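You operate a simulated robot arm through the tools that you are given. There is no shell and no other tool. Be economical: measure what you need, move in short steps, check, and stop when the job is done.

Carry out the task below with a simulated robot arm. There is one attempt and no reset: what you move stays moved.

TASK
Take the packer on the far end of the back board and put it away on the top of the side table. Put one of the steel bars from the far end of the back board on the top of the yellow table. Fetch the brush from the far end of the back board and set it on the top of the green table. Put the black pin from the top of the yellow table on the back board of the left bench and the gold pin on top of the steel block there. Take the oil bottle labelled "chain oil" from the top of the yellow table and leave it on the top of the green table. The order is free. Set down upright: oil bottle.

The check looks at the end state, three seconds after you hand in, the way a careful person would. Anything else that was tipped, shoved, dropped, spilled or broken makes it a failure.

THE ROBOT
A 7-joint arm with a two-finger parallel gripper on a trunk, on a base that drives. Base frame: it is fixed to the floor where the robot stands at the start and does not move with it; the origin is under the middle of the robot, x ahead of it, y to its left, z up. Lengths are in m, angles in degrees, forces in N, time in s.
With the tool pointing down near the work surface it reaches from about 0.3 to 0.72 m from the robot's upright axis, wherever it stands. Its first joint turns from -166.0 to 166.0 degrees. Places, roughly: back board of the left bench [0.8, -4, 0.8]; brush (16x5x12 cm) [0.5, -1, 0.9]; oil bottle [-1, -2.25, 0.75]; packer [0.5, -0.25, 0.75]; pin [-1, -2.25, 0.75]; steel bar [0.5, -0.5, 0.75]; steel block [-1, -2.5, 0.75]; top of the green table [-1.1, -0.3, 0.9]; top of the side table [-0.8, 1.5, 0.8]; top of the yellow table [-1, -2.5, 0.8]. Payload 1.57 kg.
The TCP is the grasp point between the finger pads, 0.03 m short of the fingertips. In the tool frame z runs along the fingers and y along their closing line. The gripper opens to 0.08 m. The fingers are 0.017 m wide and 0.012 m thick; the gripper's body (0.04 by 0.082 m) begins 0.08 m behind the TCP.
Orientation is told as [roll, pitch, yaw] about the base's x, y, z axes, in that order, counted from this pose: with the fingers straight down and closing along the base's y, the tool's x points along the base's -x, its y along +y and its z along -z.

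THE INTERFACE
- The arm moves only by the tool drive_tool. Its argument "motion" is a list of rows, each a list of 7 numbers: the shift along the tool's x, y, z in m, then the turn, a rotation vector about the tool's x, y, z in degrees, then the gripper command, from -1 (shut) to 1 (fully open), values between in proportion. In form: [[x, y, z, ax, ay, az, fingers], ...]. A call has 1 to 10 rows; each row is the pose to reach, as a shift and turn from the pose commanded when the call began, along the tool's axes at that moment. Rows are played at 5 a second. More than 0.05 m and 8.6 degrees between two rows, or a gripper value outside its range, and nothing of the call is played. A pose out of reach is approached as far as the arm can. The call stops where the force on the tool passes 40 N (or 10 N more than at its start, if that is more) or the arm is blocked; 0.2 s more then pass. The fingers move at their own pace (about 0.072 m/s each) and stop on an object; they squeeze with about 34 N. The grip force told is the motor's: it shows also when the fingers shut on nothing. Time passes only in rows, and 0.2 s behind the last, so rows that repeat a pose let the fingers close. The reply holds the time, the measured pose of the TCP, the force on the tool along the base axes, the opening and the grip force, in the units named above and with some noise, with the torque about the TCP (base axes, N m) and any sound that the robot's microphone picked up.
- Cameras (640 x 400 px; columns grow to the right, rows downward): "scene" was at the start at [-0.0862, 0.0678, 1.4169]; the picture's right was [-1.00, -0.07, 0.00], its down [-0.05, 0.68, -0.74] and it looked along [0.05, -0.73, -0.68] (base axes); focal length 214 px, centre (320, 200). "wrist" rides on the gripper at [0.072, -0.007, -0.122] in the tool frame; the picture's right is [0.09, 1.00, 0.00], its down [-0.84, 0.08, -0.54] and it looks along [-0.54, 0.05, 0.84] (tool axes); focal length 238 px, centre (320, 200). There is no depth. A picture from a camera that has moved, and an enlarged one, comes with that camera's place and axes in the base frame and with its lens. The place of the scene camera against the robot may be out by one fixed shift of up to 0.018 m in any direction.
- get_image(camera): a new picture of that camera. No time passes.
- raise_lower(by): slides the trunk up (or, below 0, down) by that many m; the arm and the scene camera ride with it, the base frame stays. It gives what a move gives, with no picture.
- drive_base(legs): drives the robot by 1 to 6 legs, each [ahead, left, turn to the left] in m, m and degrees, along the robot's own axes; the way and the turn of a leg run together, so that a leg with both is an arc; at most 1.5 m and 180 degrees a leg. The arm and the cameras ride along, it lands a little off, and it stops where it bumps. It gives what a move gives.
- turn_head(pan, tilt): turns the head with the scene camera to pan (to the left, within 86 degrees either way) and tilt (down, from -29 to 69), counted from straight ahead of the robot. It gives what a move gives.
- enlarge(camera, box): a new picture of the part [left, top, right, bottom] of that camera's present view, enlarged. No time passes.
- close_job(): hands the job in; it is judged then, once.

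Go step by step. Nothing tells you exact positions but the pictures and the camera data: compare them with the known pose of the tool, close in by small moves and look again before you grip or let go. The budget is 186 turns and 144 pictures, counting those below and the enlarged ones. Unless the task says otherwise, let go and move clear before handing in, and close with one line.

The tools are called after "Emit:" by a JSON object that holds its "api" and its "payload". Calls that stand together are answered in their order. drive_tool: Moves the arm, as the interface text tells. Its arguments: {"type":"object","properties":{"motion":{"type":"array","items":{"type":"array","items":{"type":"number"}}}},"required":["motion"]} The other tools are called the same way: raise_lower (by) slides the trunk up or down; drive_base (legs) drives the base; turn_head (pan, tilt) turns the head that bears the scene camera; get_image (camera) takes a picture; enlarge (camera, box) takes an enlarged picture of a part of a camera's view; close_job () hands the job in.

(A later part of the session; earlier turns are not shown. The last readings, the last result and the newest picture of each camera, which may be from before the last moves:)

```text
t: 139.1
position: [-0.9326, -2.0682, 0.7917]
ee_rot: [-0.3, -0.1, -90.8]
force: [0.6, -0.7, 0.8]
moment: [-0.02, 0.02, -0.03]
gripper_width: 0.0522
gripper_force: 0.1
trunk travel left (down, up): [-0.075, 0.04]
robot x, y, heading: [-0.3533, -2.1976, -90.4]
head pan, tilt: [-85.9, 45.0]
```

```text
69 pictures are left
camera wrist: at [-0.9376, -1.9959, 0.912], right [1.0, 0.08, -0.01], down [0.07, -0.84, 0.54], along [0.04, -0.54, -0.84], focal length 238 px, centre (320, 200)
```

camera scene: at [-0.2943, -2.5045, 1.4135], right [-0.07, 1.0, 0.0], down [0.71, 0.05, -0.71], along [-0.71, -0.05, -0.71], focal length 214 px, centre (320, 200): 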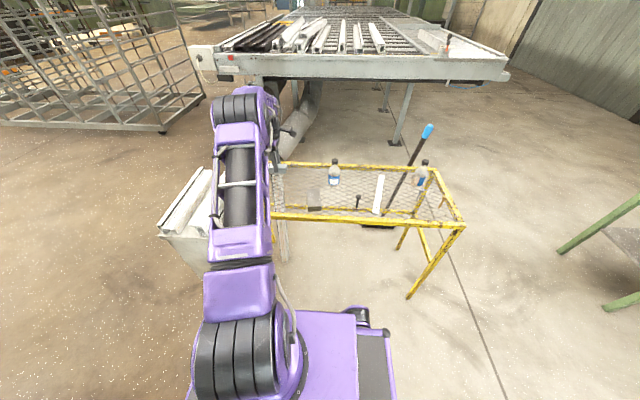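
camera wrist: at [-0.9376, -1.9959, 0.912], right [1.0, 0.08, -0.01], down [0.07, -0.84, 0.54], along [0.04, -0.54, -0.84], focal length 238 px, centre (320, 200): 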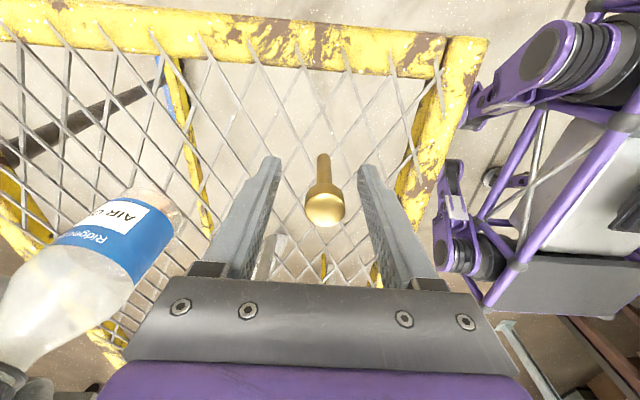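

This bottle is AIR OIL, so the other one should be chain oil. Lower 8 mm more and close on the pin.

Emit:
{"api": "drive_tool", "payload": {"motion": [[0, 0.003, 0.008, 0, 0, 0, 0.3], [0, 0.003, 0.008, 0, 0, 0, -0.2], [0, 0.003, 0.008, 0, 0, 0, -0.5], [0, 0.003, 0.008, 0, 0, 0, -1], [0, 0.003, 0.008, 0, 0, 0, -1], [0, 0.003, 0.008, 0, 0, 0, -1]]}}

Emit:
{"api": "get_image", "payload": {"camera": "wrist"}}

```text
t: 140.5
position: [-0.93, -2.0674, 0.7828]
ee_rot: [-0.4, -0.1, -90.8]
force: [-0.8, -1.0, -0.4]
moment: [-0.02, -0.01, -0.01]
gripper_width: 0.0198
gripper_force: 33.6
trunk travel left (down, up): [-0.075, 0.04]
robot x, y, heading: [-0.349, -2.1981, -90.1]
head pan, tilt: [-85.9, 45.0]
```

```text
68 pictures are left
camera wrist: at [-0.9345, -1.996, 0.904], right [1.0, 0.08, -0.01], down [0.07, -0.84, 0.54], along [0.04, -0.54, -0.84], focal length 238 px, centre (320, 200)
```

wrist: 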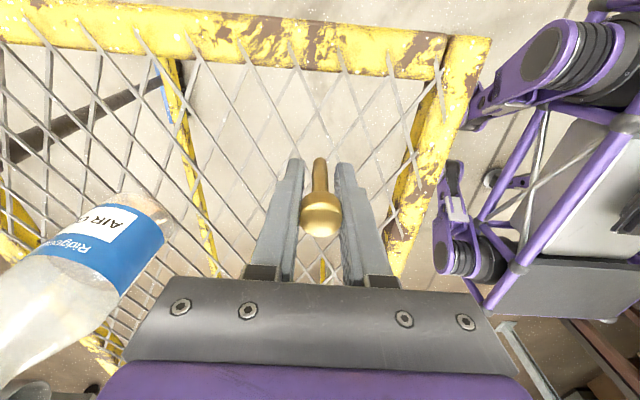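

Pin gripped (19.8 mm head). Lift and carry it over to the steel block.

Emit:
{"api": "drive_tool", "payload": {"motion": [[0, 0, -0.02, 0, 0, 0, -1], [0, 0, -0.06, 0, 0, 0, -1], [0, 0, -0.11, 0, 0, 0, -1], [0, 0, -0.16, 0, 0, 0, -1], [0, 0, -0.2, 0, 0, 0, -1]]}}

Emit:
{"api": "drive_base", "payload": {"legs": [[0.48, 0, 0]]}}

Emit:
{"api": "get_image", "payload": {"camera": "wrist"}}

Emit:
{"api": "enlarge", "payload": {"camera": "scene", "box": [240, 120, 400, 220]}}

```text
t: 141.7
position: [-0.9287, -2.0692, 0.9834]
ee_rot: [-0.3, -0.1, -90.8]
force: [-1.4, -0.9, -1.2]
moment: [0.01, -0.02, 0.01]
gripper_width: 0.0197
gripper_force: 33.8
trunk travel left (down, up): [-0.075, 0.04]
robot x, y, heading: [-0.3474, -2.1987, -90.0]
head pan, tilt: [-85.9, 45.0]
```

```text
t: 144.5
position: [-0.928, -2.5457, 0.9844]
ee_rot: [-0.4, -0.1, -90.7]
force: [0.1, -0.1, -0.3]
moment: [0.0, 0.0, -0.01]
gripper_width: 0.0196
gripper_force: 33.5
trunk travel left (down, up): [-0.075, 0.04]
robot x, y, heading: [-0.3518, -2.6738, -89.9]
head pan, tilt: [-85.9, 45.0]
```

```text
67 pictures are left
camera wrist: at [-0.9336, -2.4732, 1.1046], right [1.0, 0.08, -0.01], down [0.07, -0.84, 0.54], along [0.04, -0.54, -0.84], focal length 238 px, centre (320, 200)
```

wrist: 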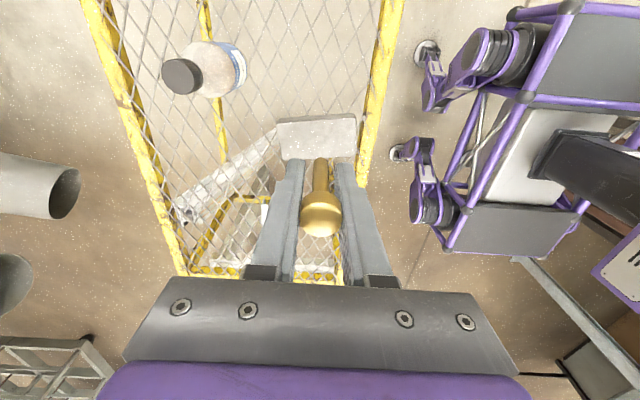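

```text
4.00 times, centred on (320, 170) of scene
camera zoom: at [-0.294, -2.5783, 1.4134], right [-0.07, 1.0, 0.0], down [0.71, 0.05, -0.71], along [-0.71, -0.05, -0.71], focal length 858 px, centre (320, 320)
```

zoom: 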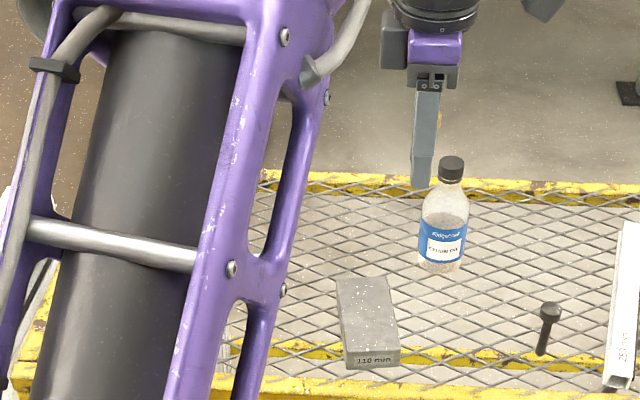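

The bottle here likely reads "chain oil". The block top (≈0.767) is centred at about (-0.929, -2.583). Move over it and lower to just above.

Emit:
{"api": "drive_tool", "payload": {"motion": [[-0.037, 0, 0, 0, 0, 0, -1], [-0.037, 0, 0.05, 0, 0, 0, -1], [-0.037, 0, 0.1, 0, 0, 0, -1], [-0.037, 0, 0.14, 0, 0, 0, -1], [-0.037, 0, 0.15, 0, 0, 0, -1], [-0.037, 0, 0.15, 0, 0, 0, -1]]}}

Emit:
{"api": "get_image", "payload": {"camera": "wrist"}}

Emit:
{"api": "enlarge", "payload": {"camera": "scene", "box": [280, 150, 376, 210]}}

```text
t: 145.9
position: [-0.9307, -2.5823, 0.8336]
ee_rot: [-0.4, -0.1, -90.8]
force: [0.6, 0.1, -1.0]
moment: [0.02, -0.01, 0.0]
gripper_width: 0.0196
gripper_force: 33.5
trunk travel left (down, up): [-0.075, 0.04]
robot x, y, heading: [-0.3531, -2.6755, -89.9]
head pan, tilt: [-85.9, 45.0]
```

```text
65 pictures are left
camera wrist: at [-0.9358, -2.5104, 0.9542], right [1.0, 0.08, -0.01], down [0.07, -0.84, 0.54], along [0.04, -0.54, -0.84], focal length 238 px, centre (320, 200)
```

wrist: 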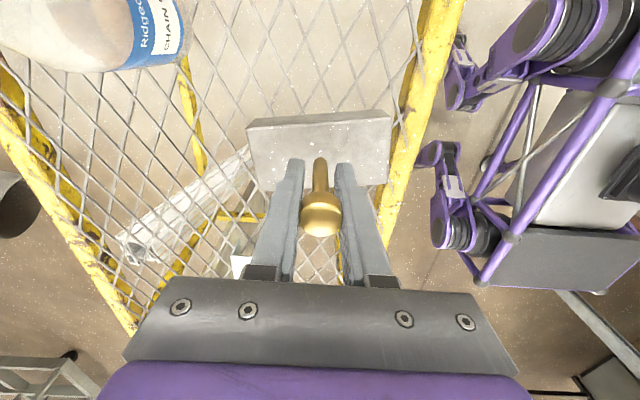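

```text
6.67 times, centred on (328, 180) of scene
camera zoom: at [-0.2941, -2.5783, 1.4134], right [-0.07, 1.0, 0.0], down [0.71, 0.05, -0.71], along [-0.71, -0.05, -0.71], focal length 1430 px, centre (267, 333)
```

zoom: 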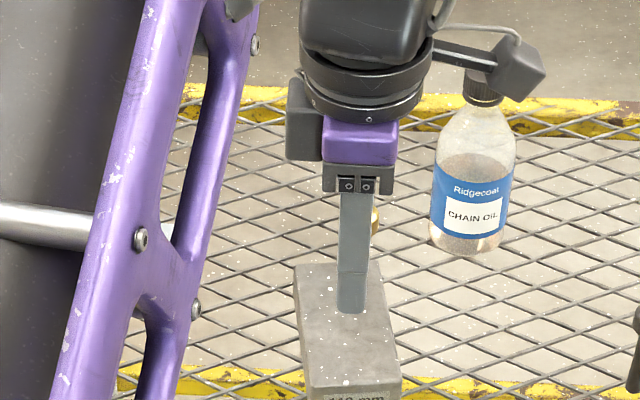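

"CHAIN OIL" confirmed for this bottle. The pin's foot is over the middle of the block; lower the last ~20 mm in small steps.

Emit:
{"api": "drive_tool", "payload": {"motion": [[0, 0, 0.006, 0, 0, 0, -1], [0, 0, 0.011, 0, 0, 0, -1], [0, 0, 0.014, 0, 0, 0, -1], [0, 0, 0.017, 0, 0, 0, -1], [0, 0, 0.02, 0, 0, 0, -1]]}}

Emit:
{"api": "get_image", "payload": {"camera": "wrist"}}

```text
t: 147.1
position: [-0.9295, -2.5833, 0.8132]
ee_rot: [-0.4, -0.1, -90.7]
force: [0.0, 0.0, 0.5]
moment: [0.0, -0.02, 0.0]
gripper_width: 0.0198
gripper_force: 33.4
trunk travel left (down, up): [-0.075, 0.04]
robot x, y, heading: [-0.352, -2.6766, -90.2]
head pan, tilt: [-85.9, 45.0]
```

```text
63 pictures are left
camera wrist: at [-0.9353, -2.5107, 0.9347], right [1.0, 0.08, -0.01], down [0.07, -0.84, 0.54], along [0.04, -0.54, -0.84], focal length 238 px, centre (320, 200)
```

wrist: 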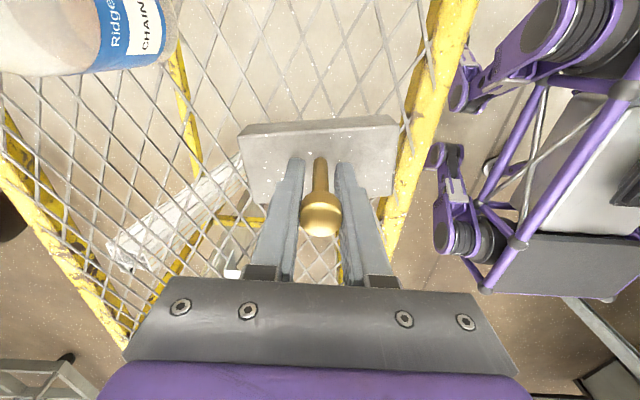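

No contact yet; continue down in 2 mm steps.

Emit:
{"api": "drive_tool", "payload": {"motion": [[0, 0, 0.002, 0, 0, 0, -1], [0, 0, 0.004, 0, 0, 0, -1], [0, 0, 0.006, 0, 0, 0, -1], [0, 0, 0.008, 0, 0, 0, -1], [0, 0, 0.01, 0, 0, 0, -1], [0, 0, 0.012, 0, 0, 0, -1]]}}

Emit:
{"api": "enlarge", "payload": {"camera": "wrist", "box": [240, 100, 400, 200]}}

```text
t: 148.3
position: [-0.9324, -2.5819, 0.8112]
ee_rot: [-1.0, 0.1, -90.7]
force: [2.2, -0.7, 15.3]
moment: [0.02, -0.07, 0.0]
gripper_width: 0.0195
gripper_force: 33.4
trunk travel left (down, up): [-0.075, 0.04]
robot x, y, heading: [-0.3497, -2.6755, -90.2]
head pan, tilt: [-85.9, 45.0]
stopped in row 5: the force on the tool passed its limit at 43 N (the readings are from after the stop); the commanded pose is now the measured one
```

```text
4.00 times, centred on (320, 150) of wrist
camera zoom: at [-0.9366, -2.5102, 0.932], right [1.0, 0.08, -0.02], down [0.08, -0.84, 0.54], along [0.03, -0.54, -0.84], focal length 953 px, centre (320, 400)
```

zoom: 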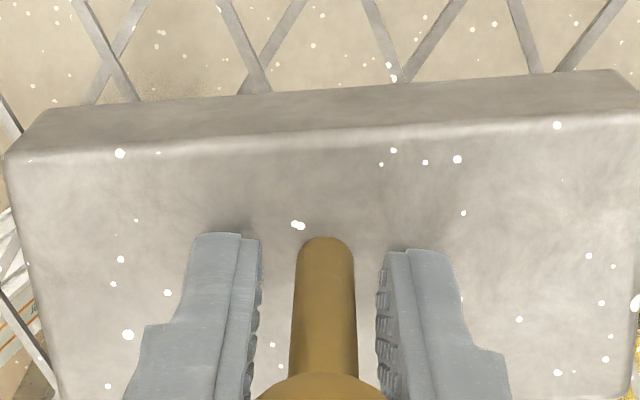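

The pin stands on the block. Undo the small tilt, relieve the load, then open.

Emit:
{"api": "drive_tool", "payload": {"motion": [[0, 0, -0.001, -0.9, 0, 0, -1], [0, 0, -0.001, -0.9, 0, 0, -0.4], [0, 0, -0.001, -0.9, 0, 0, 0], [0, 0, -0.001, -0.9, 0, 0, 0.2], [0, 0, -0.001, -0.9, 0, 0, 0.2], [0, 0, -0.03, -0.9, 0, 0, 0.2], [0, 0, -0.07, -0.9, 0, 0, 0.2], [0, 0, -0.11, -0.9, 0, 0, 0.2]]}}

Emit:
{"api": "get_image", "payload": {"camera": "wrist"}}

Emit:
{"api": "enlarge", "payload": {"camera": "scene", "box": [280, 150, 376, 210]}}

```text
t: 150.1
position: [-0.9299, -2.5818, 0.9187]
ee_rot: [0.2, 0.0, -90.7]
force: [0.9, 0.1, -0.7]
moment: [0.0, -0.04, 0.02]
gripper_width: 0.0479
gripper_force: 0.2
trunk travel left (down, up): [-0.075, 0.04]
robot x, y, heading: [-0.353, -2.6759, -90.1]
head pan, tilt: [-85.9, 45.0]
```

```text
61 pictures are left
camera wrist: at [-0.9365, -2.5092, 1.0397], right [1.0, 0.08, 0.0], down [0.06, -0.84, 0.54], along [0.05, -0.54, -0.84], focal length 238 px, centre (320, 200)
```

wrist: 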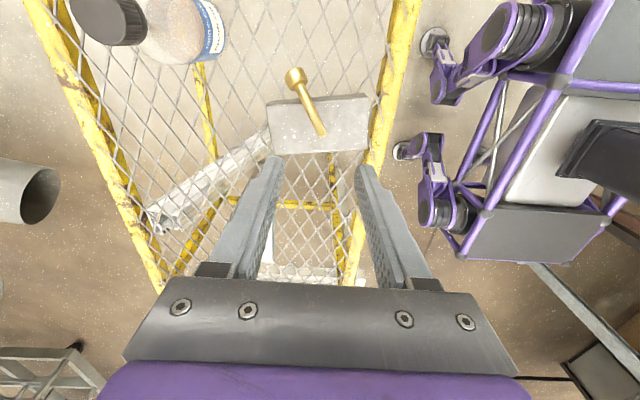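

```text
6.67 times, centred on (328, 180) of scene
camera zoom: at [-0.2941, -2.5783, 1.4134], right [-0.07, 1.0, 0.0], down [0.71, 0.05, -0.71], along [-0.71, -0.05, -0.71], focal length 1430 px, centre (267, 333)
```

zoom: 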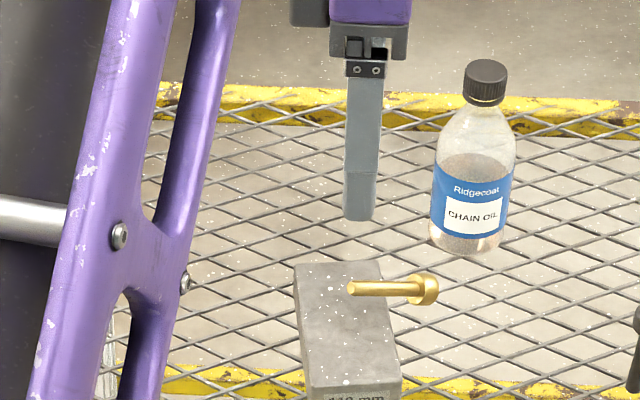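

The pin toppled and now lies on the block with its head over the edge; it needs to be re-laid securely. I'll check it is at rest, while turning the gripper across its shaft (yaw −61°) at height.

Emit:
{"api": "drive_tool", "payload": {"motion": [[0, 0, 0, 0, 0, -8, 0.2], [0, 0, 0, 0, 0, -16, 0.2], [0.005, -0.002, 0, 0, 0, -24, 0.2], [0.012, -0.005, 0, 0, 0, -29.3, 0.2], [0.016, -0.007, 0.02, 0, 0, -29.3, 0.2], [0.016, -0.007, 0.02, 0, 0, -29.3, 0.2]]}}

Emit:
{"api": "get_image", "payload": {"camera": "wrist"}}

Emit:
{"api": "enlarge", "payload": {"camera": "scene", "box": [304, 170, 368, 210]}}

```text
t: 151.5
position: [-0.9371, -2.566, 0.8982]
ee_rot: [0.1, -0.1, -61.4]
force: [0.0, 1.0, -0.3]
moment: [0.02, 0.0, 0.02]
gripper_width: 0.0478
gripper_force: 0.1
trunk travel left (down, up): [-0.075, 0.04]
robot x, y, heading: [-0.3498, -2.6737, -90.1]
head pan, tilt: [-85.9, 45.0]
```

```text
59 pictures are left
camera wrist: at [-0.9783, -2.5057, 1.0194], right [0.83, 0.56, 0.0], down [0.47, -0.7, 0.54], along [0.3, -0.45, -0.84], focal length 238 px, centre (320, 200)
```

wrist: 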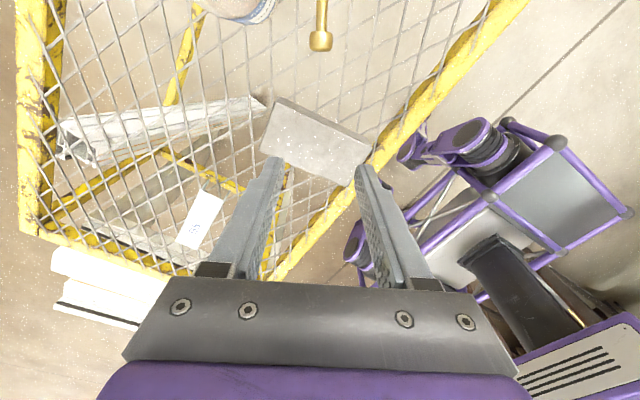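

```text
10.00 times, centred on (336, 190) of scene
camera zoom: at [-0.294, -2.5783, 1.4134], right [-0.07, 1.0, 0.0], down [0.71, 0.05, -0.71], along [-0.71, -0.05, -0.71], focal length 2145 px, centre (160, 300)
```

zoom: 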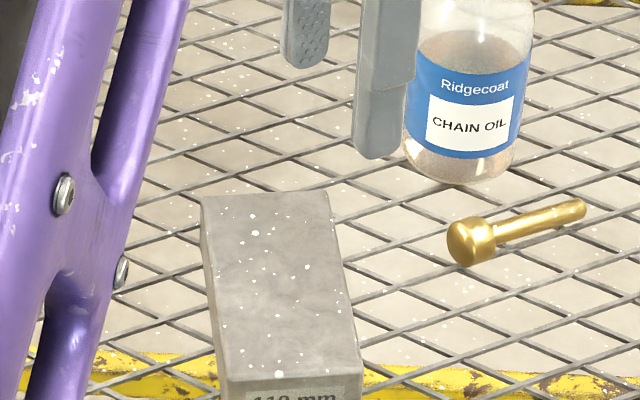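

The pin has rolled off the block onto the mesh (lying, between block and bottle). To make room I'll take the chain-oil bottle away first — its cap is at (-1.056, -2.503), top ≈0.875. Raise and move the base closer.

Emit:
{"api": "drive_tool", "payload": {"motion": [[0, 0, -0.04, 0, 0, 0, 0.2], [0, 0, -0.08, 0, 0, 0, 0.5], [0, 0, -0.11, 0, 0, 0, 0.5]]}}

Emit:
{"api": "drive_base", "payload": {"legs": [[-0.13, 0, 0], [0, -0.08, 0]]}}

Emit:
{"api": "get_image", "payload": {"camera": "wrist"}}

```text
t: 152.3
position: [-0.9376, -2.5663, 1.0096]
ee_rot: [0.2, -0.1, -61.4]
force: [-0.8, 1.0, 0.4]
moment: [0.04, -0.03, 0.05]
gripper_width: 0.0602
gripper_force: 0.0
trunk travel left (down, up): [-0.075, 0.04]
robot x, y, heading: [-0.3521, -2.6748, -90.3]
head pan, tilt: [-85.9, 45.0]
```

```text
t: 154.6
position: [-1.0163, -2.4347, 1.0093]
ee_rot: [0.0, -0.1, -61.6]
force: [0.2, 0.7, 0.4]
moment: [0.04, 0.05, 0.05]
gripper_width: 0.0601
gripper_force: 0.2
trunk travel left (down, up): [-0.075, 0.04]
robot x, y, heading: [-0.4313, -2.545, -90.1]
head pan, tilt: [-85.9, 45.0]
```

```text
57 pictures are left
camera wrist: at [-1.0573, -2.3754, 1.1298], right [0.83, 0.56, 0.0], down [0.47, -0.7, 0.54], along [0.3, -0.45, -0.84], focal length 238 px, centre (320, 200)
```

wrist: 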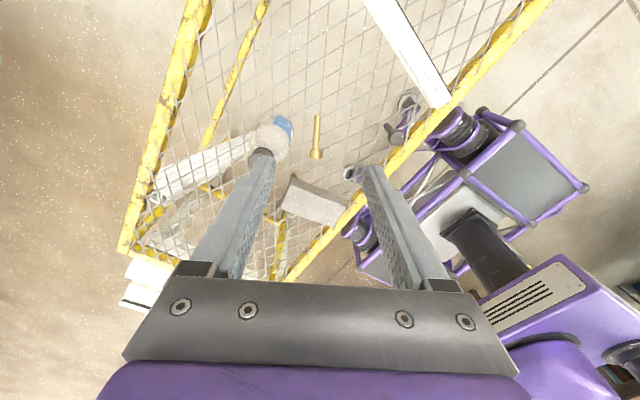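

Cap confirmed at (-1.055, -2.502). Move above it, tips just over the cap, and look.

Emit:
{"api": "drive_tool", "payload": {"motion": [[-0.02, -0.033, 0, 0, 0, 0, 0.5], [-0.04, -0.066, 0, 0, 0, 0, 0.5], [-0.04, -0.066, 0.04, 0, 0, 0, 0.5], [-0.04, -0.066, 0.075, 0, 0, 0, 0.5], [-0.04, -0.066, 0.075, 0, 0, 0, 0.5]]}}

Emit:
{"api": "get_image", "payload": {"camera": "wrist"}}

```text
t: 155.8
position: [-1.0555, -2.5008, 0.9338]
ee_rot: [0.1, -0.1, -61.5]
force: [-0.4, 0.8, 0.3]
moment: [-0.01, 0.0, 0.01]
gripper_width: 0.0601
gripper_force: 0.1
trunk travel left (down, up): [-0.075, 0.04]
robot x, y, heading: [-0.4299, -2.5434, -90.4]
head pan, tilt: [-85.9, 45.0]
```

```text
56 pictures are left
camera wrist: at [-1.0958, -2.441, 1.0545], right [0.83, 0.56, 0.0], down [0.47, -0.7, 0.54], along [0.3, -0.45, -0.84], focal length 238 px, centre (320, 200)
```

wrist: 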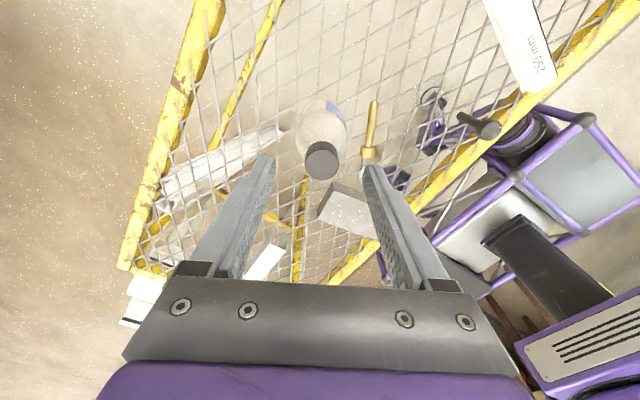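

Well centred. Descend over the cap/neck and grip.

Emit:
{"api": "drive_tool", "payload": {"motion": [[-0.004, 0.001, 0.03, 0, 0, 0, 0.5], [-0.004, 0.001, 0.055, 0, 0, 0, 0.5], [-0.004, 0.001, 0.072, 0, 0, 0, 0.5], [-0.004, 0.001, 0.072, 0, 0, 0, 0.5]]}}

Emit:
{"api": "get_image", "payload": {"camera": "wrist"}}

Emit:
{"api": "enlarge", "payload": {"camera": "scene", "box": [280, 130, 376, 190]}}

```text
t: 156.8
position: [-1.0511, -2.5062, 0.8624]
ee_rot: [0.1, -0.2, -61.5]
force: [0.5, 0.3, 0.3]
moment: [0.01, 0.0, 0.02]
gripper_width: 0.0602
gripper_force: 0.1
trunk travel left (down, up): [-0.075, 0.04]
robot x, y, heading: [-0.4326, -2.5398, -90.1]
head pan, tilt: [-85.9, 45.0]
```

```text
55 pictures are left
camera wrist: at [-1.0924, -2.4451, 0.9821], right [0.83, 0.56, 0.0], down [0.47, -0.7, 0.54], along [0.3, -0.45, -0.84], focal length 238 px, centre (320, 200)
```

wrist: 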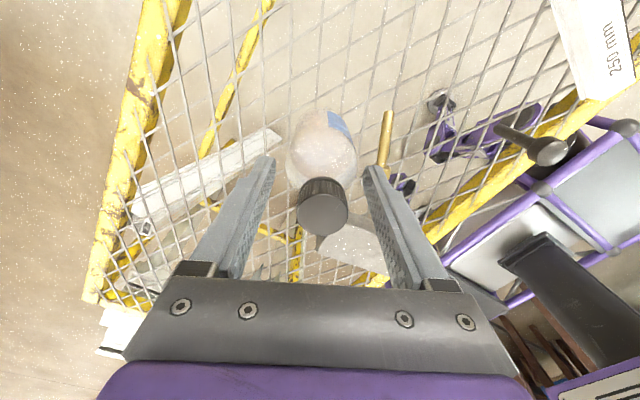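

```text
6.67 times, centred on (328, 160) of scene
camera zoom: at [-0.3736, -2.4479, 1.4134], right [-0.07, 1.0, 0.0], down [0.71, 0.05, -0.71], along [-0.71, -0.05, -0.71], focal length 1430 px, centre (267, 467)
```

zoom: 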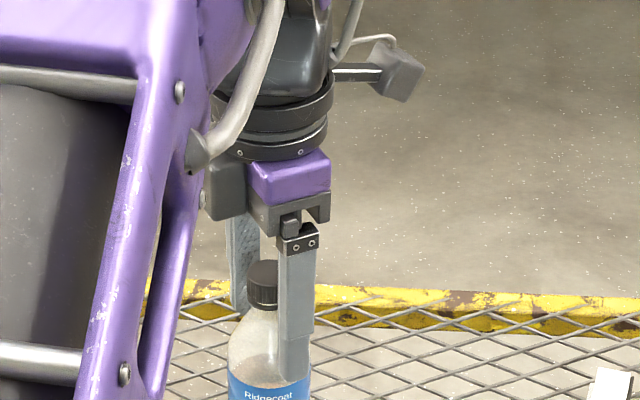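

TCP is at the neck; raise 10 mm so the pads hold the cap, then close.

Emit:
{"api": "drive_tool", "payload": {"motion": [[0, 0.002, -0.01, 0, 0, 0, 0.5], [0, 0.002, -0.01, 0, 0, 0, 0.1], [0, 0.002, -0.01, 0, 0, 0, -0.2], [0, 0.002, -0.01, 0, 0, 0, -1], [0, 0.002, -0.01, 0, 0, 0, -1], [0, 0.002, -0.01, 0, 0, 0, -1]]}}

Emit:
{"api": "get_image", "payload": {"camera": "wrist"}}

```text
t: 158.2
position: [-1.0511, -2.5044, 0.8731]
ee_rot: [0.0, 0.0, -61.5]
force: [-1.2, 0.8, 15.3]
moment: [0.07, 0.04, -0.01]
gripper_width: 0.0369
gripper_force: 34.4
trunk travel left (down, up): [-0.075, 0.04]
robot x, y, heading: [-0.4302, -2.5417, -90.2]
head pan, tilt: [-85.9, 45.0]
```

```text
53 pictures are left
camera wrist: at [-1.0906, -2.4441, 0.9942], right [0.83, 0.56, 0.0], down [0.47, -0.7, 0.54], along [0.3, -0.45, -0.84], focal length 238 px, centre (320, 200)
```

wrist: 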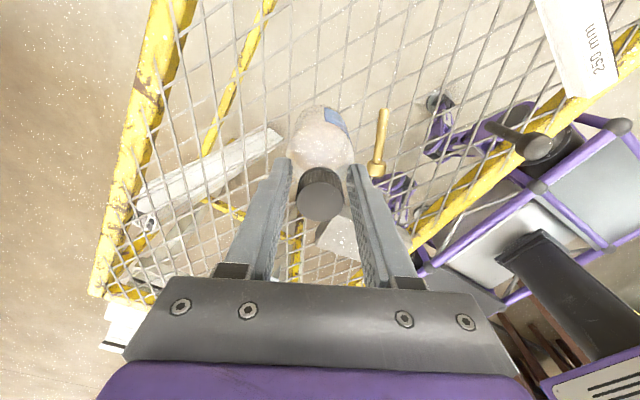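

The tips are wedged on the sloped shoulder. Better to hold the straight body: open fully and go down with the body between the fingers (tips stay above the lying pin).

Emit:
{"api": "drive_tool", "payload": {"motion": [[0, 0, 0, 0, 0, 0, -0.05], [0, 0, -0.004, 0, 0, 0, 0.3], [0, 0, -0.004, 0, 0, 0, 1], [0, 0, -0.004, 0, 0, 0, 1], [0, 0, 0.02, 0, 0, 0, 1], [0, 0, 0.045, 0, 0, 0, 1], [0, 0, 0.06, 0, 0, 0, 1], [0, 0, 0.06, 0, 0, 0, 1]]}}

Emit:
{"api": "get_image", "payload": {"camera": "wrist"}}

Emit:
{"api": "enlarge", "payload": {"camera": "scene", "box": [280, 130, 376, 190]}}

```text
t: 160.0
position: [-1.0508, -2.5037, 0.8113]
ee_rot: [0.1, -0.1, -61.5]
force: [-0.3, -0.1, -0.7]
moment: [0.01, 0.0, 0.02]
gripper_width: 0.0802
gripper_force: 0.0
trunk travel left (down, up): [-0.075, 0.04]
robot x, y, heading: [-0.433, -2.5428, -90.0]
head pan, tilt: [-85.9, 45.0]
```

```text
52 pictures are left
camera wrist: at [-1.0909, -2.4437, 0.9319], right [0.83, 0.56, 0.0], down [0.47, -0.7, 0.54], along [0.3, -0.45, -0.84], focal length 238 px, centre (320, 200)
```

wrist: 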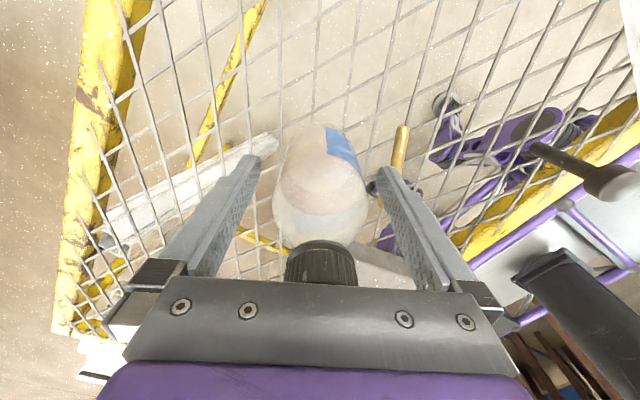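

```text
6.67 times, centred on (328, 160) of scene
camera zoom: at [-0.3736, -2.4479, 1.4134], right [-0.07, 1.0, 0.0], down [0.71, 0.05, -0.71], along [-0.71, -0.05, -0.71], focal length 1430 px, centre (267, 467)
```

zoom: 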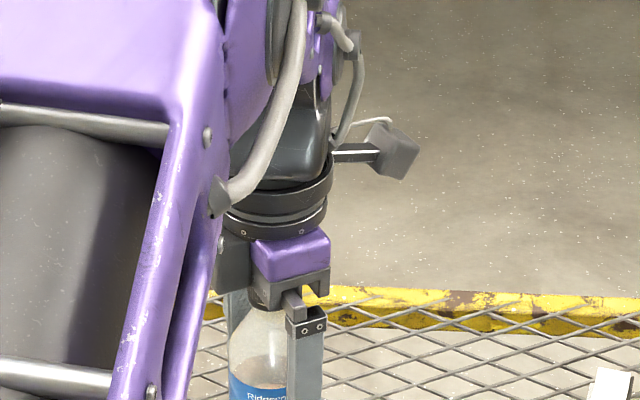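

Body is centred between the fingers; close and check.

Emit:
{"api": "drive_tool", "payload": {"motion": [[0, 0, 0, 0, 0, 0, 0.6], [0, 0, 0, 0, 0, 0, 0.4], [0, 0, 0, 0, 0, 0, 0.2], [0, 0, 0, 0, 0, 0, -1], [0, 0, 0, 0, 0, 0, -1], [0, 0, -0.005, 0, 0, 0, -1], [0, 0, -0.02, 0, 0, 0, -1], [0, 0, -0.06, 0, 0, 0, -1], [0, 0, -0.11, 0, 0, 0, -1], [0, 0, -0.16, 0, 0, 0, -1]]}}

Emit:
{"api": "get_image", "payload": {"camera": "wrist"}}

Emit:
{"api": "get_image", "payload": {"camera": "scene"}}

```text
t: 162.2
position: [-1.0496, -2.5037, 0.9729]
ee_rot: [0.1, -0.1, -61.5]
force: [0.3, -0.3, -1.1]
moment: [-0.03, 0.01, -0.01]
gripper_width: 0.0475
gripper_force: 34.0
trunk travel left (down, up): [-0.075, 0.04]
robot x, y, heading: [-0.4303, -2.543, -90.1]
head pan, tilt: [-85.9, 45.0]
```

```text
50 pictures are left
camera wrist: at [-1.0903, -2.4444, 1.0936], right [0.83, 0.56, 0.0], down [0.47, -0.7, 0.54], along [0.3, -0.45, -0.84], focal length 238 px, centre (320, 200)
```

wrist: 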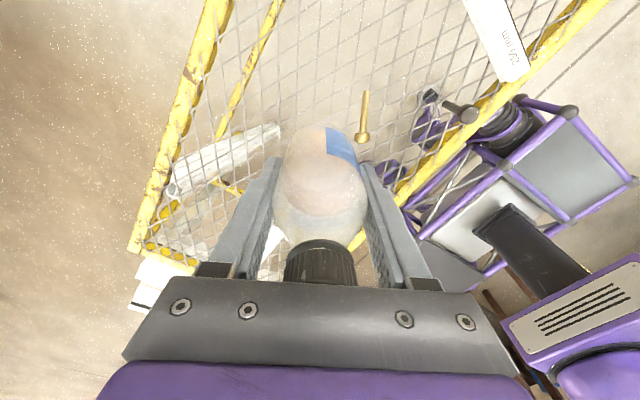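

```text
49 pictures are left
camera scene: at [-0.3738, -2.4479, 1.4134], right [-0.07, 1.0, 0.0], down [0.71, 0.05, -0.71], along [-0.71, -0.05, -0.71], focal length 214 px, centre (320, 200)
```

scene: 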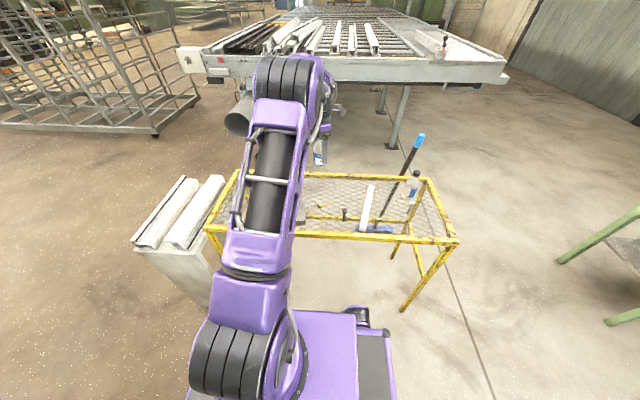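

Bottle held upright (bottom ≈0.073 below TCP). Raise, back out to the aisle, and reverse to the green table.

Emit:
{"api": "drive_tool", "payload": {"motion": [[0, 0, -0.04, 0, 0, 0, -1], [0, 0, -0.07, 0, 0, 0, -1]]}}

Emit:
{"api": "drive_base", "payload": {"legs": [[0, 0.23, 0], [-1.2, 0, 0], [-1.17, 0, 0]]}}

Emit:
{"api": "get_image", "payload": {"camera": "scene"}}

```text
t: 162.8
position: [-1.0501, -2.5036, 1.0433]
ee_rot: [0.2, -0.1, -61.5]
force: [0.4, 0.4, -1.6]
moment: [0.03, 0.01, 0.02]
gripper_width: 0.0476
gripper_force: 33.8
trunk travel left (down, up): [-0.075, 0.04]
robot x, y, heading: [-0.4278, -2.5406, -89.9]
head pan, tilt: [-85.9, 45.0]
```

```text
t: 176.8
position: [-0.8271, -0.1428, 1.0424]
ee_rot: [0.1, -0.2, -61.5]
force: [0.1, 0.3, -1.3]
moment: [0.01, -0.03, -0.02]
gripper_width: 0.0478
gripper_force: 34.7
trunk travel left (down, up): [-0.075, 0.04]
robot x, y, heading: [-0.2075, -0.1866, -90.1]
head pan, tilt: [-85.9, 45.0]
```

```text
48 pictures are left
camera scene: at [-0.1497, -0.0867, 1.4134], right [-0.07, 1.0, 0.0], down [0.71, 0.05, -0.71], along [-0.71, -0.05, -0.71], focal length 214 px, centre (320, 200)
```

scene: 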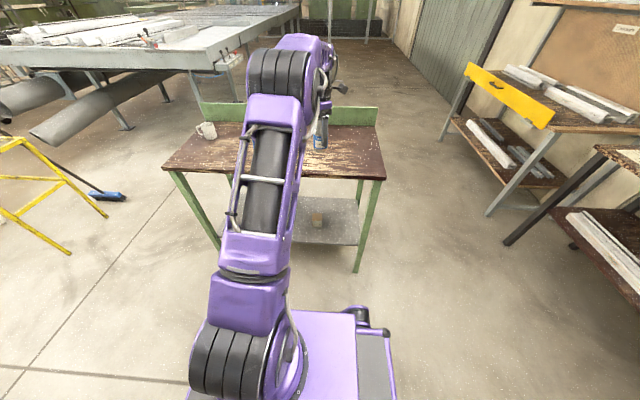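

Strafe in and lower the bottle; table top ≈0.859 so TCP should end near 0.932.

Emit:
{"api": "drive_base", "payload": {"legs": [[0, -0.15, 0]]}}

Emit:
{"api": "drive_tool", "payload": {"motion": [[0, 0, 0.04, 0, 0, 0, -1], [0, 0, 0.08, 0, 0, 0, -1], [0, 0, 0.095, 0, 0, 0, -1], [0, 0, 0.1, 0, 0, 0, -1]]}}

Emit:
{"api": "get_image", "payload": {"camera": "wrist"}}

Emit:
{"api": "enlarge", "payload": {"camera": "scene", "box": [250, 90, 410, 190]}}

```text
t: 178.9
position: [-0.9769, -0.1409, 1.0412]
ee_rot: [0.1, 0.0, -61.6]
force: [1.4, -0.4, -1.8]
moment: [0.02, 0.01, -0.01]
gripper_width: 0.0476
gripper_force: 33.8
trunk travel left (down, up): [-0.075, 0.04]
robot x, y, heading: [-0.3576, -0.1835, -90.4]
head pan, tilt: [-85.9, 45.0]
```

```text
t: 179.9
position: [-0.9774, -0.1405, 0.9422]
ee_rot: [0.1, 0.0, -61.7]
force: [0.0, 0.7, -1.5]
moment: [0.01, -0.01, -0.03]
gripper_width: 0.0481
gripper_force: 33.5
trunk travel left (down, up): [-0.075, 0.04]
robot x, y, heading: [-0.3559, -0.182, -90.2]
head pan, tilt: [-85.9, 45.0]
```

```text
47 pictures are left
camera wrist: at [-1.018, -0.0805, 1.0632], right [0.83, 0.55, 0.0], down [0.46, -0.7, 0.54], along [0.3, -0.45, -0.84], focal length 238 px, centre (320, 200)
```

wrist: 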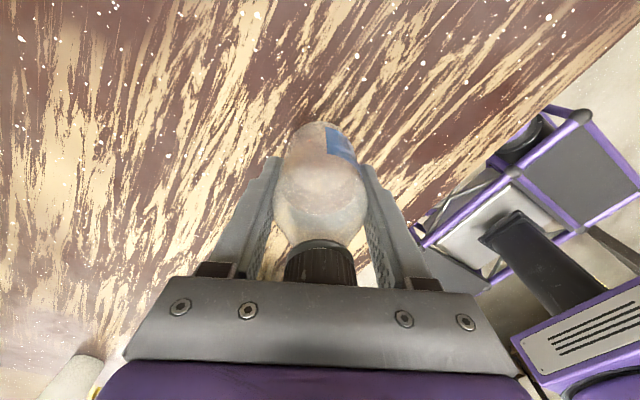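

```text
4.00 times, centred on (330, 140) of scene
camera zoom: at [-0.3012, -0.0864, 1.4134], right [-0.07, 1.0, 0.0], down [0.71, 0.05, -0.71], along [-0.71, -0.05, -0.71], focal length 858 px, centre (280, 440)
```

zoom: 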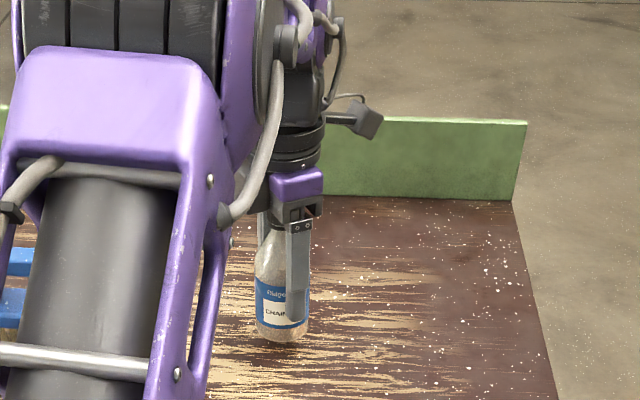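

Nearly down. Continue in 2 mm steps to contact.

Emit:
{"api": "drive_tool", "payload": {"motion": [[0, 0, 0.003, 0, 0, 0, -1], [0, 0, 0.006, 0, 0, 0, -1], [0, 0, 0.008, 0, 0, 0, -1], [0, 0, 0.01, 0, 0, 0, -1], [0, 0, 0.012, 0, 0, 0, -1], [0, 0, 0.014, 0, 0, 0, -1], [0, 0, 0.016, 0, 0, 0, -1]]}}

```text
t: 181.5
position: [-0.977, -0.1403, 0.9261]
ee_rot: [0.2, -0.1, -61.6]
force: [-0.4, -0.1, -0.6]
moment: [0.06, 0.01, 0.0]
gripper_width: 0.0474
gripper_force: 33.8
trunk travel left (down, up): [-0.075, 0.04]
robot x, y, heading: [-0.3577, -0.1806, -90.0]
head pan, tilt: [-85.9, 45.0]
```

Emit:
{"api": "drive_tool", "payload": {"motion": [[0, 0, 0.002, 0, 0, 0, -1], [0, 0, 0.004, 0, 0, 0, -1], [0, 0, 0.006, 0, 0, 0, -1], [0, 0, 0.008, 0, 0, 0, -1], [0, 0, 0.01, 0, 0, 0, -1], [0, 0, 0.012, 0, 0, 0, -1], [0, 0, 0.014, 0, 0, 0, -1], [0, 0, 0.016, 0, 0, 0, -1]]}}

Emit:
{"api": "enlarge", "payload": {"camera": "scene", "box": [250, 100, 410, 200]}}

```text
t: 183.3
position: [-0.977, -0.1403, 0.9153]
ee_rot: [-0.4, 0.2, -61.7]
force: [-2.4, 0.8, 35.7]
moment: [0.11, -0.28, 0.0]
gripper_width: 0.0478
gripper_force: 33.5
trunk travel left (down, up): [-0.075, 0.04]
robot x, y, heading: [-0.358, -0.1816, -90.0]
head pan, tilt: [-85.9, 45.0]
```

```text
4.00 times, centred on (330, 150) of scene
camera zoom: at [-0.2985, -0.0866, 1.4135], right [-0.07, 1.0, 0.0], down [0.7, 0.05, -0.71], along [-0.71, -0.05, -0.71], focal length 858 px, centre (280, 400)
```

zoom: 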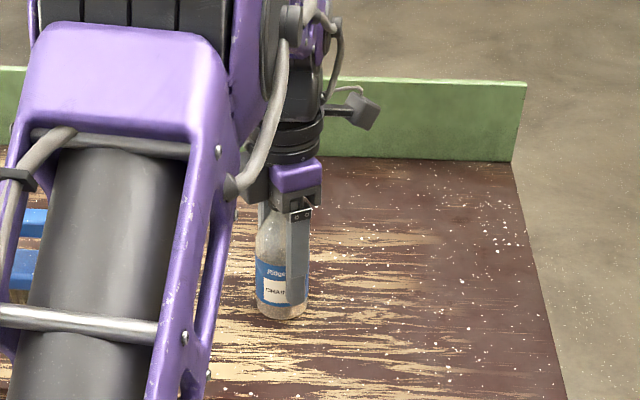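

Bottle on the table. Ease the load, open gradually, then rise.

Emit:
{"api": "drive_tool", "payload": {"motion": [[0, 0, -0.003, 0, 0, 0, -1], [0, 0, -0.003, 0, 0, 0, 0.22], [0, 0, -0.003, 0, 0, 0, 0.28], [0, 0, -0.003, 0, 0, 0, 0.4], [0, 0, -0.003, 0, 0, 0, 0.7], [0, 0, -0.003, 0, 0, 0, 1], [0, 0, -0.003, 0, 0, 0, 1], [0, 0, -0.04, 0, 0, 0, 1], [0, 0, -0.08, 0, 0, 0, 1], [0, 0, -0.12, 0, 0, 0, 1]]}}

Emit:
{"api": "get_image", "payload": {"camera": "wrist"}}

Emit:
{"api": "enlarge", "payload": {"camera": "scene", "box": [250, 100, 410, 200]}}

```text
t: 185.5
position: [-0.9774, -0.1418, 1.0296]
ee_rot: [0.1, 0.0, -61.7]
force: [0.3, 0.1, -0.7]
moment: [-0.01, -0.04, 0.02]
gripper_width: 0.08
gripper_force: 0.1
trunk travel left (down, up): [-0.075, 0.04]
robot x, y, heading: [-0.3559, -0.1816, -90.2]
head pan, tilt: [-85.9, 45.0]
```

```text
44 pictures are left
camera wrist: at [-1.0179, -0.0811, 1.1509], right [0.83, 0.55, 0.0], down [0.46, -0.7, 0.54], along [0.3, -0.45, -0.84], focal length 238 px, centre (320, 200)
```

wrist: 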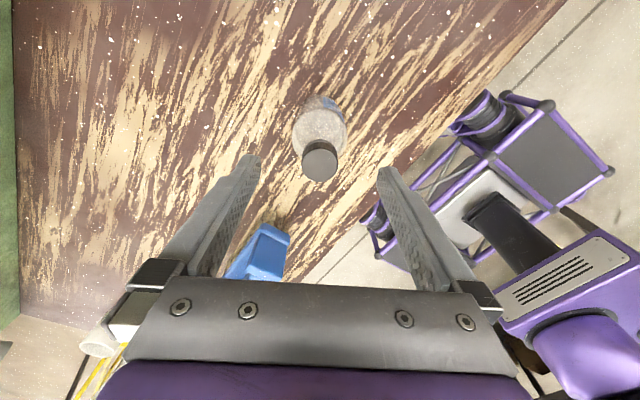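

```text
4.00 times, centred on (330, 150) of scene
camera zoom: at [-0.3011, -0.0864, 1.4134], right [-0.07, 1.0, 0.0], down [0.71, 0.05, -0.71], along [-0.71, -0.05, -0.71], focal length 858 px, centre (280, 400)
```

zoom: 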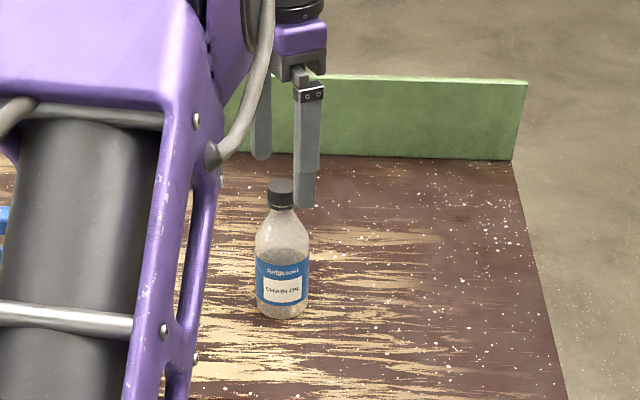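

Bottle upright. Return to the yellow table for the pins.

Emit:
{"api": "drive_base", "payload": {"legs": [[0, 0.15, 0], [1.2, 0, 0], [1.17, 0, 0], [0, -0.15, 0]]}}

Emit:
{"api": "get_image", "payload": {"camera": "wrist"}}

Emit:
{"api": "enlarge", "payload": {"camera": "scene", "box": [270, 140, 430, 240]}}

```text
t: 200.5
position: [-0.9928, -2.5041, 1.0303]
ee_rot: [0.1, -0.1, -62.2]
force: [0.1, 0.1, -1.1]
moment: [0.02, -0.01, 0.0]
gripper_width: 0.0802
gripper_force: 0.1
trunk travel left (down, up): [-0.075, 0.04]
robot x, y, heading: [-0.3719, -2.5529, -90.8]
head pan, tilt: [-85.9, 45.0]
```

```text
42 pictures are left
camera wrist: at [-1.0327, -2.4442, 1.1512], right [0.84, 0.55, 0.0], down [0.46, -0.7, 0.54], along [0.3, -0.45, -0.84], focal length 238 px, centre (320, 200)
```

wrist: 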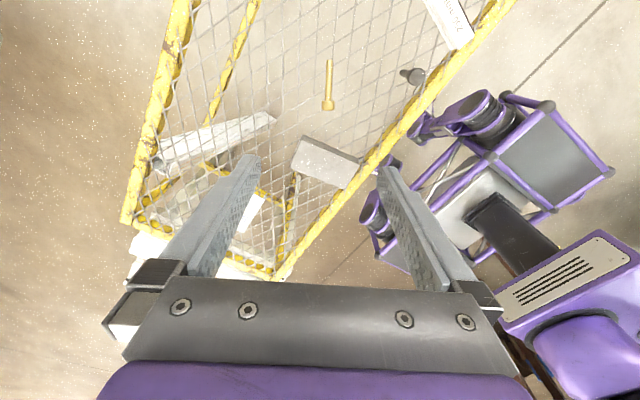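

```text
4.00 times, centred on (350, 190) of scene
camera zoom: at [-0.3159, -2.4573, 1.4134], right [-0.06, 1.0, 0.0], down [0.71, 0.04, -0.71], along [-0.71, -0.04, -0.71], focal length 858 px, centre (200, 240)
```

zoom: 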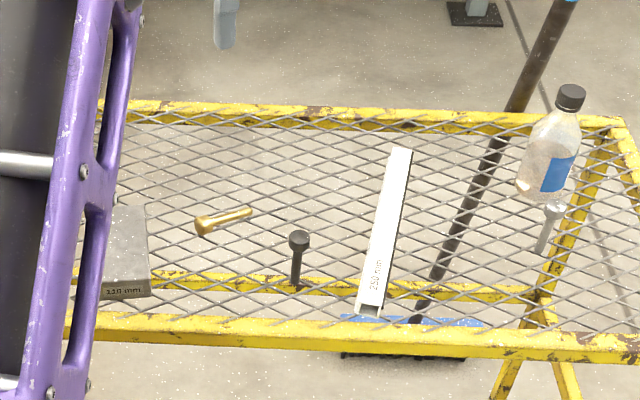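

Gold pin lies at head (-0.981,-2.500), tail (-1.011,-2.450), axis ≈121°. Move over its balance point across the shaft and go down to 0.83 for a check.

Emit:
{"api": "drive_tool", "payload": {"motion": [[0.008, 0.006, 0.03, 0, 0, -3, 0.2], [0.015, 0.0116, 0.07, 0, 0, -3, 0.1], [0.015, 0.0116, 0.12, 0, 0, -3, 0.1], [0.015, 0.0116, 0.17, 0, 0, -3, 0.1], [0.015, 0.0116, 0.2, 0, 0, -3, 0.1], [0.015, 0.0116, 0.2, 0, 0, -3, 0.1]]}}

Emit:
{"api": "get_image", "payload": {"camera": "wrist"}}

```text
t: 201.9
position: [-0.9903, -2.4856, 0.8299]
ee_rot: [0.0, -0.1, -59.2]
force: [0.1, -0.2, 0.1]
moment: [0.01, 0.0, -0.02]
gripper_width: 0.0438
gripper_force: 0.1
trunk travel left (down, up): [-0.075, 0.04]
robot x, y, heading: [-0.3763, -2.5497, -90.9]
head pan, tilt: [-85.9, 45.0]
```

```text
40 pictures are left
camera wrist: at [-1.033, -2.428, 0.9505], right [0.81, 0.59, 0.0], down [0.49, -0.68, 0.54], along [0.32, -0.44, -0.84], focal length 238 px, centre (320, 200)
```

wrist: 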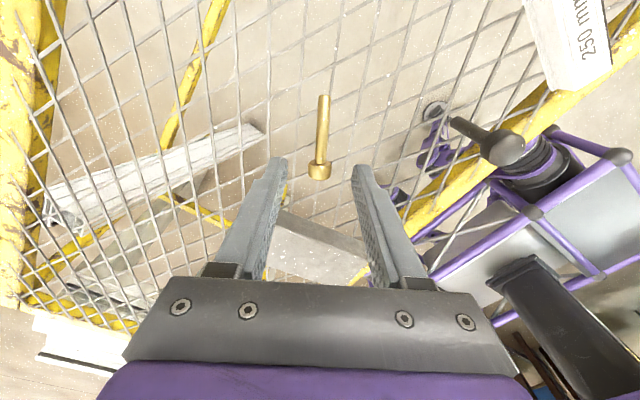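

Perfectly aligned; shift 7 mm toward the head and descend to grip.

Emit:
{"api": "drive_tool", "payload": {"motion": [[-0.007, 0, 0.03, 0, 0, 0, 0.1], [-0.007, 0, 0.048, 0, 0, 0, 0.1], [-0.007, 0, 0.056, 0, 0, 0, 0.1], [-0.007, 0, 0.06, 0, 0, 0, 0.1], [-0.007, 0, 0.06, 0, 0, 0, 0.1]]}}

Emit:
{"api": "enlarge", "payload": {"camera": "wrist", "box": [220, 100, 420, 225]}}

```text
t: 202.9
position: [-0.9891, -2.4928, 0.7798]
ee_rot: [-0.5, 0.3, -59.3]
force: [7.8, -3.4, 17.8]
moment: [0.12, -0.75, -0.2]
gripper_width: 0.0478
gripper_force: 2.5
trunk travel left (down, up): [-0.075, 0.04]
robot x, y, heading: [-0.3757, -2.5533, -90.7]
head pan, tilt: [-85.9, 45.0]
stopped in row 4: the force on the tool passed its limit at 45 N (the readings are from after the stop); the commanded pose is now the measured one
```

```text
3.20 times, centred on (320, 162) of wrist
camera zoom: at [-1.0305, -2.4357, 0.9013], right [0.81, 0.59, -0.01], down [0.5, -0.68, 0.54], along [0.31, -0.44, -0.84], focal length 763 px, centre (320, 320)
```

zoom: 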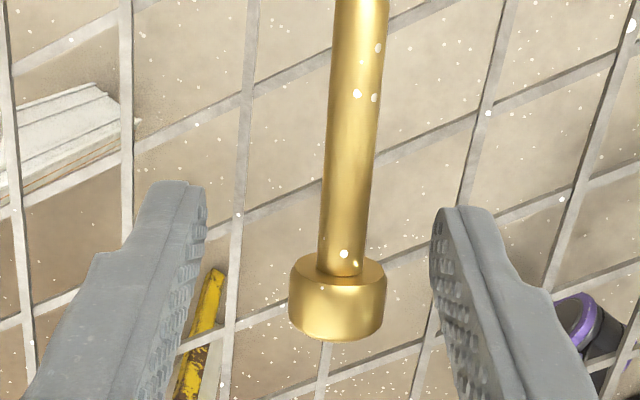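

Fingertips rest on the mesh (mesh ≈0.75), the shaft between them. Ease up 1.5 mm and close.

Emit:
{"api": "drive_tool", "payload": {"motion": [[0, 0, -0.002, 0, 0, 0, 0.1], [0, 0, -0.002, 0, 0, 0, -0.3], [0, 0, -0.002, 0, 0, 0, -0.6], [0, 0, -0.002, 0, 0, 0, -1], [0, 0, -0.002, 0, 0, 0, -1], [0, 0, -0.002, 0, 0, 0, -1], [0, 0, -0.03, 0, 0, 0, -1], [0, 0, -0.08, 0, 0, 0, -1]]}}

Emit:
{"api": "get_image", "payload": {"camera": "wrist"}}

```text
t: 204.7
position: [-0.9894, -2.4943, 0.8578]
ee_rot: [-0.4, 0.2, -59.3]
force: [-0.4, -0.3, -1.3]
moment: [0.0, 0.0, -0.01]
gripper_width: 0.0193
gripper_force: 33.5
trunk travel left (down, up): [-0.075, 0.04]
robot x, y, heading: [-0.373, -2.5478, -90.8]
head pan, tilt: [-85.9, 45.0]
```

```text
38 pictures are left
camera wrist: at [-1.0302, -2.436, 0.9785], right [0.81, 0.59, -0.01], down [0.5, -0.68, 0.54], along [0.31, -0.44, -0.84], focal length 238 px, centre (320, 200)
```

wrist: 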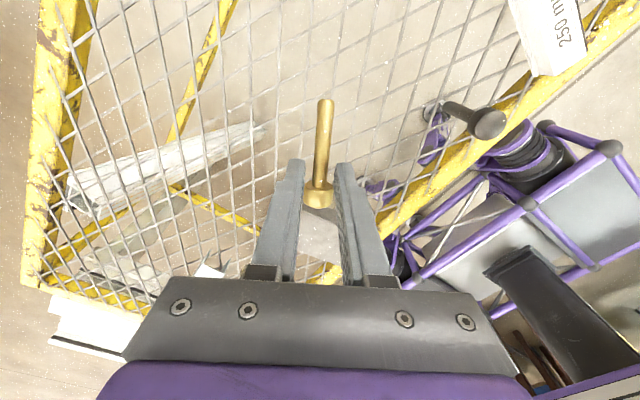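

I have the pin by its head (19.3 mm), shaft horizontal. Carry it over the block while turning it along the block's long side.

Emit:
{"api": "drive_tool", "payload": {"motion": [[0, 0, -0.04, 0, 0, -8, -1], [-0.017, 0.004, -0.05, 0, 0, -16, -1], [-0.037, 0.009, -0.05, 0, 0, -24, -1], [-0.057, 0.014, -0.05, 0, 0, -32, -1], [-0.077, 0.02, -0.05, 0, 0, -40, -1], [-0.097, 0.025, -0.05, 0, 0, -48, -1], [-0.1178, 0.0305, -0.05, 0, 0, -56, -1], [-0.1178, 0.0305, -0.03, 0, 0, -58, -1], [-0.1178, 0.0305, -0.03, 0, 0, -58, -1]]}}

Emit:
{"api": "get_image", "payload": {"camera": "wrist"}}

Emit:
{"api": "enlarge", "payload": {"camera": "scene", "box": [250, 140, 410, 240]}}

```text
t: 206.7
position: [-0.9011, -2.5796, 0.8868]
ee_rot: [0.0, 0.2, -1.2]
force: [0.1, 0.4, -0.7]
moment: [0.0, 0.02, -0.01]
gripper_width: 0.0192
gripper_force: 33.2
trunk travel left (down, up): [-0.075, 0.04]
robot x, y, heading: [-0.3711, -2.5491, -90.8]
head pan, tilt: [-85.9, 45.0]
```

```text
37 pictures are left
camera wrist: at [-0.9735, -2.5841, 1.008], right [-0.07, 1.0, 0.0], down [0.84, 0.06, 0.54], along [0.54, 0.04, -0.84], focal length 238 px, centre (320, 200)
```

wrist: 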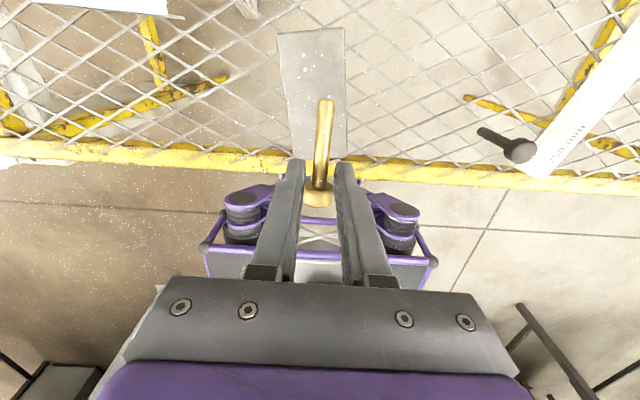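

```text
4.00 times, centred on (330, 190) of scene
camera zoom: at [-0.316, -2.4574, 1.4134], right [-0.06, 1.0, 0.0], down [0.71, 0.04, -0.71], along [-0.71, -0.04, -0.71], focal length 858 px, centre (280, 240)
```

zoom: 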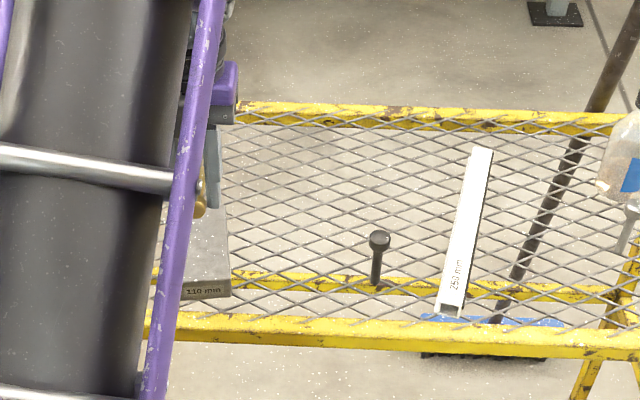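

Over the block. Turn 7° more to match its axis and lower to contact.

Emit:
{"api": "drive_tool", "payload": {"motion": [[0, -0.001, 0.03, 0, 0, -7, -1], [0, -0.001, 0.06, 0, 0, -7, -1], [0, -0.001, 0.07, 0, 0, -7, -1], [0, -0.001, 0.074, 0, 0, -7, -1], [0, -0.001, 0.077, 0, 0, -7, -1], [0, -0.001, 0.08, 0, 0, -7, -1], [0, -0.001, 0.082, 0, 0, -7, -1], [0, -0.001, 0.084, 0, 0, -7, -1], [0, -0.001, 0.086, 0, 0, -7, -1]]}}

Emit:
{"api": "get_image", "payload": {"camera": "wrist"}}

```text
t: 208.3
position: [-0.9021, -2.5804, 0.8099]
ee_rot: [0.0, 0.8, 5.8]
force: [7.9, -0.5, 21.4]
moment: [-0.13, -0.43, 0.13]
gripper_width: 0.0192
gripper_force: 33.1
trunk travel left (down, up): [-0.075, 0.04]
robot x, y, heading: [-0.3729, -2.5488, -90.9]
head pan, tilt: [-85.9, 45.0]
stopped in row 8: the force on the tool passed its limit at 44 N (the readings are from after the stop); the commanded pose is now the measured one
```

```text
35 pictures are left
camera wrist: at [-0.9727, -2.5939, 0.9317], right [-0.19, 0.98, 0.0], down [0.83, 0.16, 0.53], along [0.52, 0.1, -0.85], focal length 238 px, centre (320, 200)
```

wrist: 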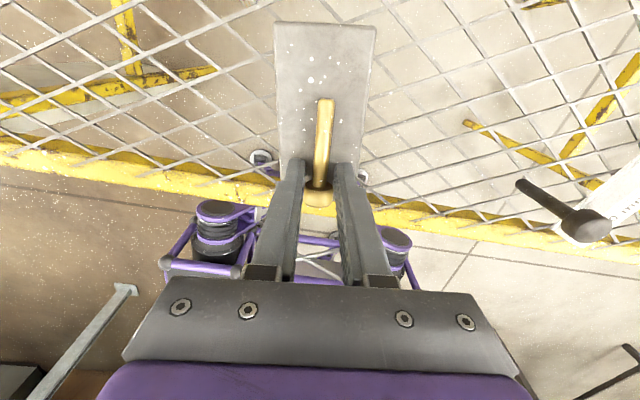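

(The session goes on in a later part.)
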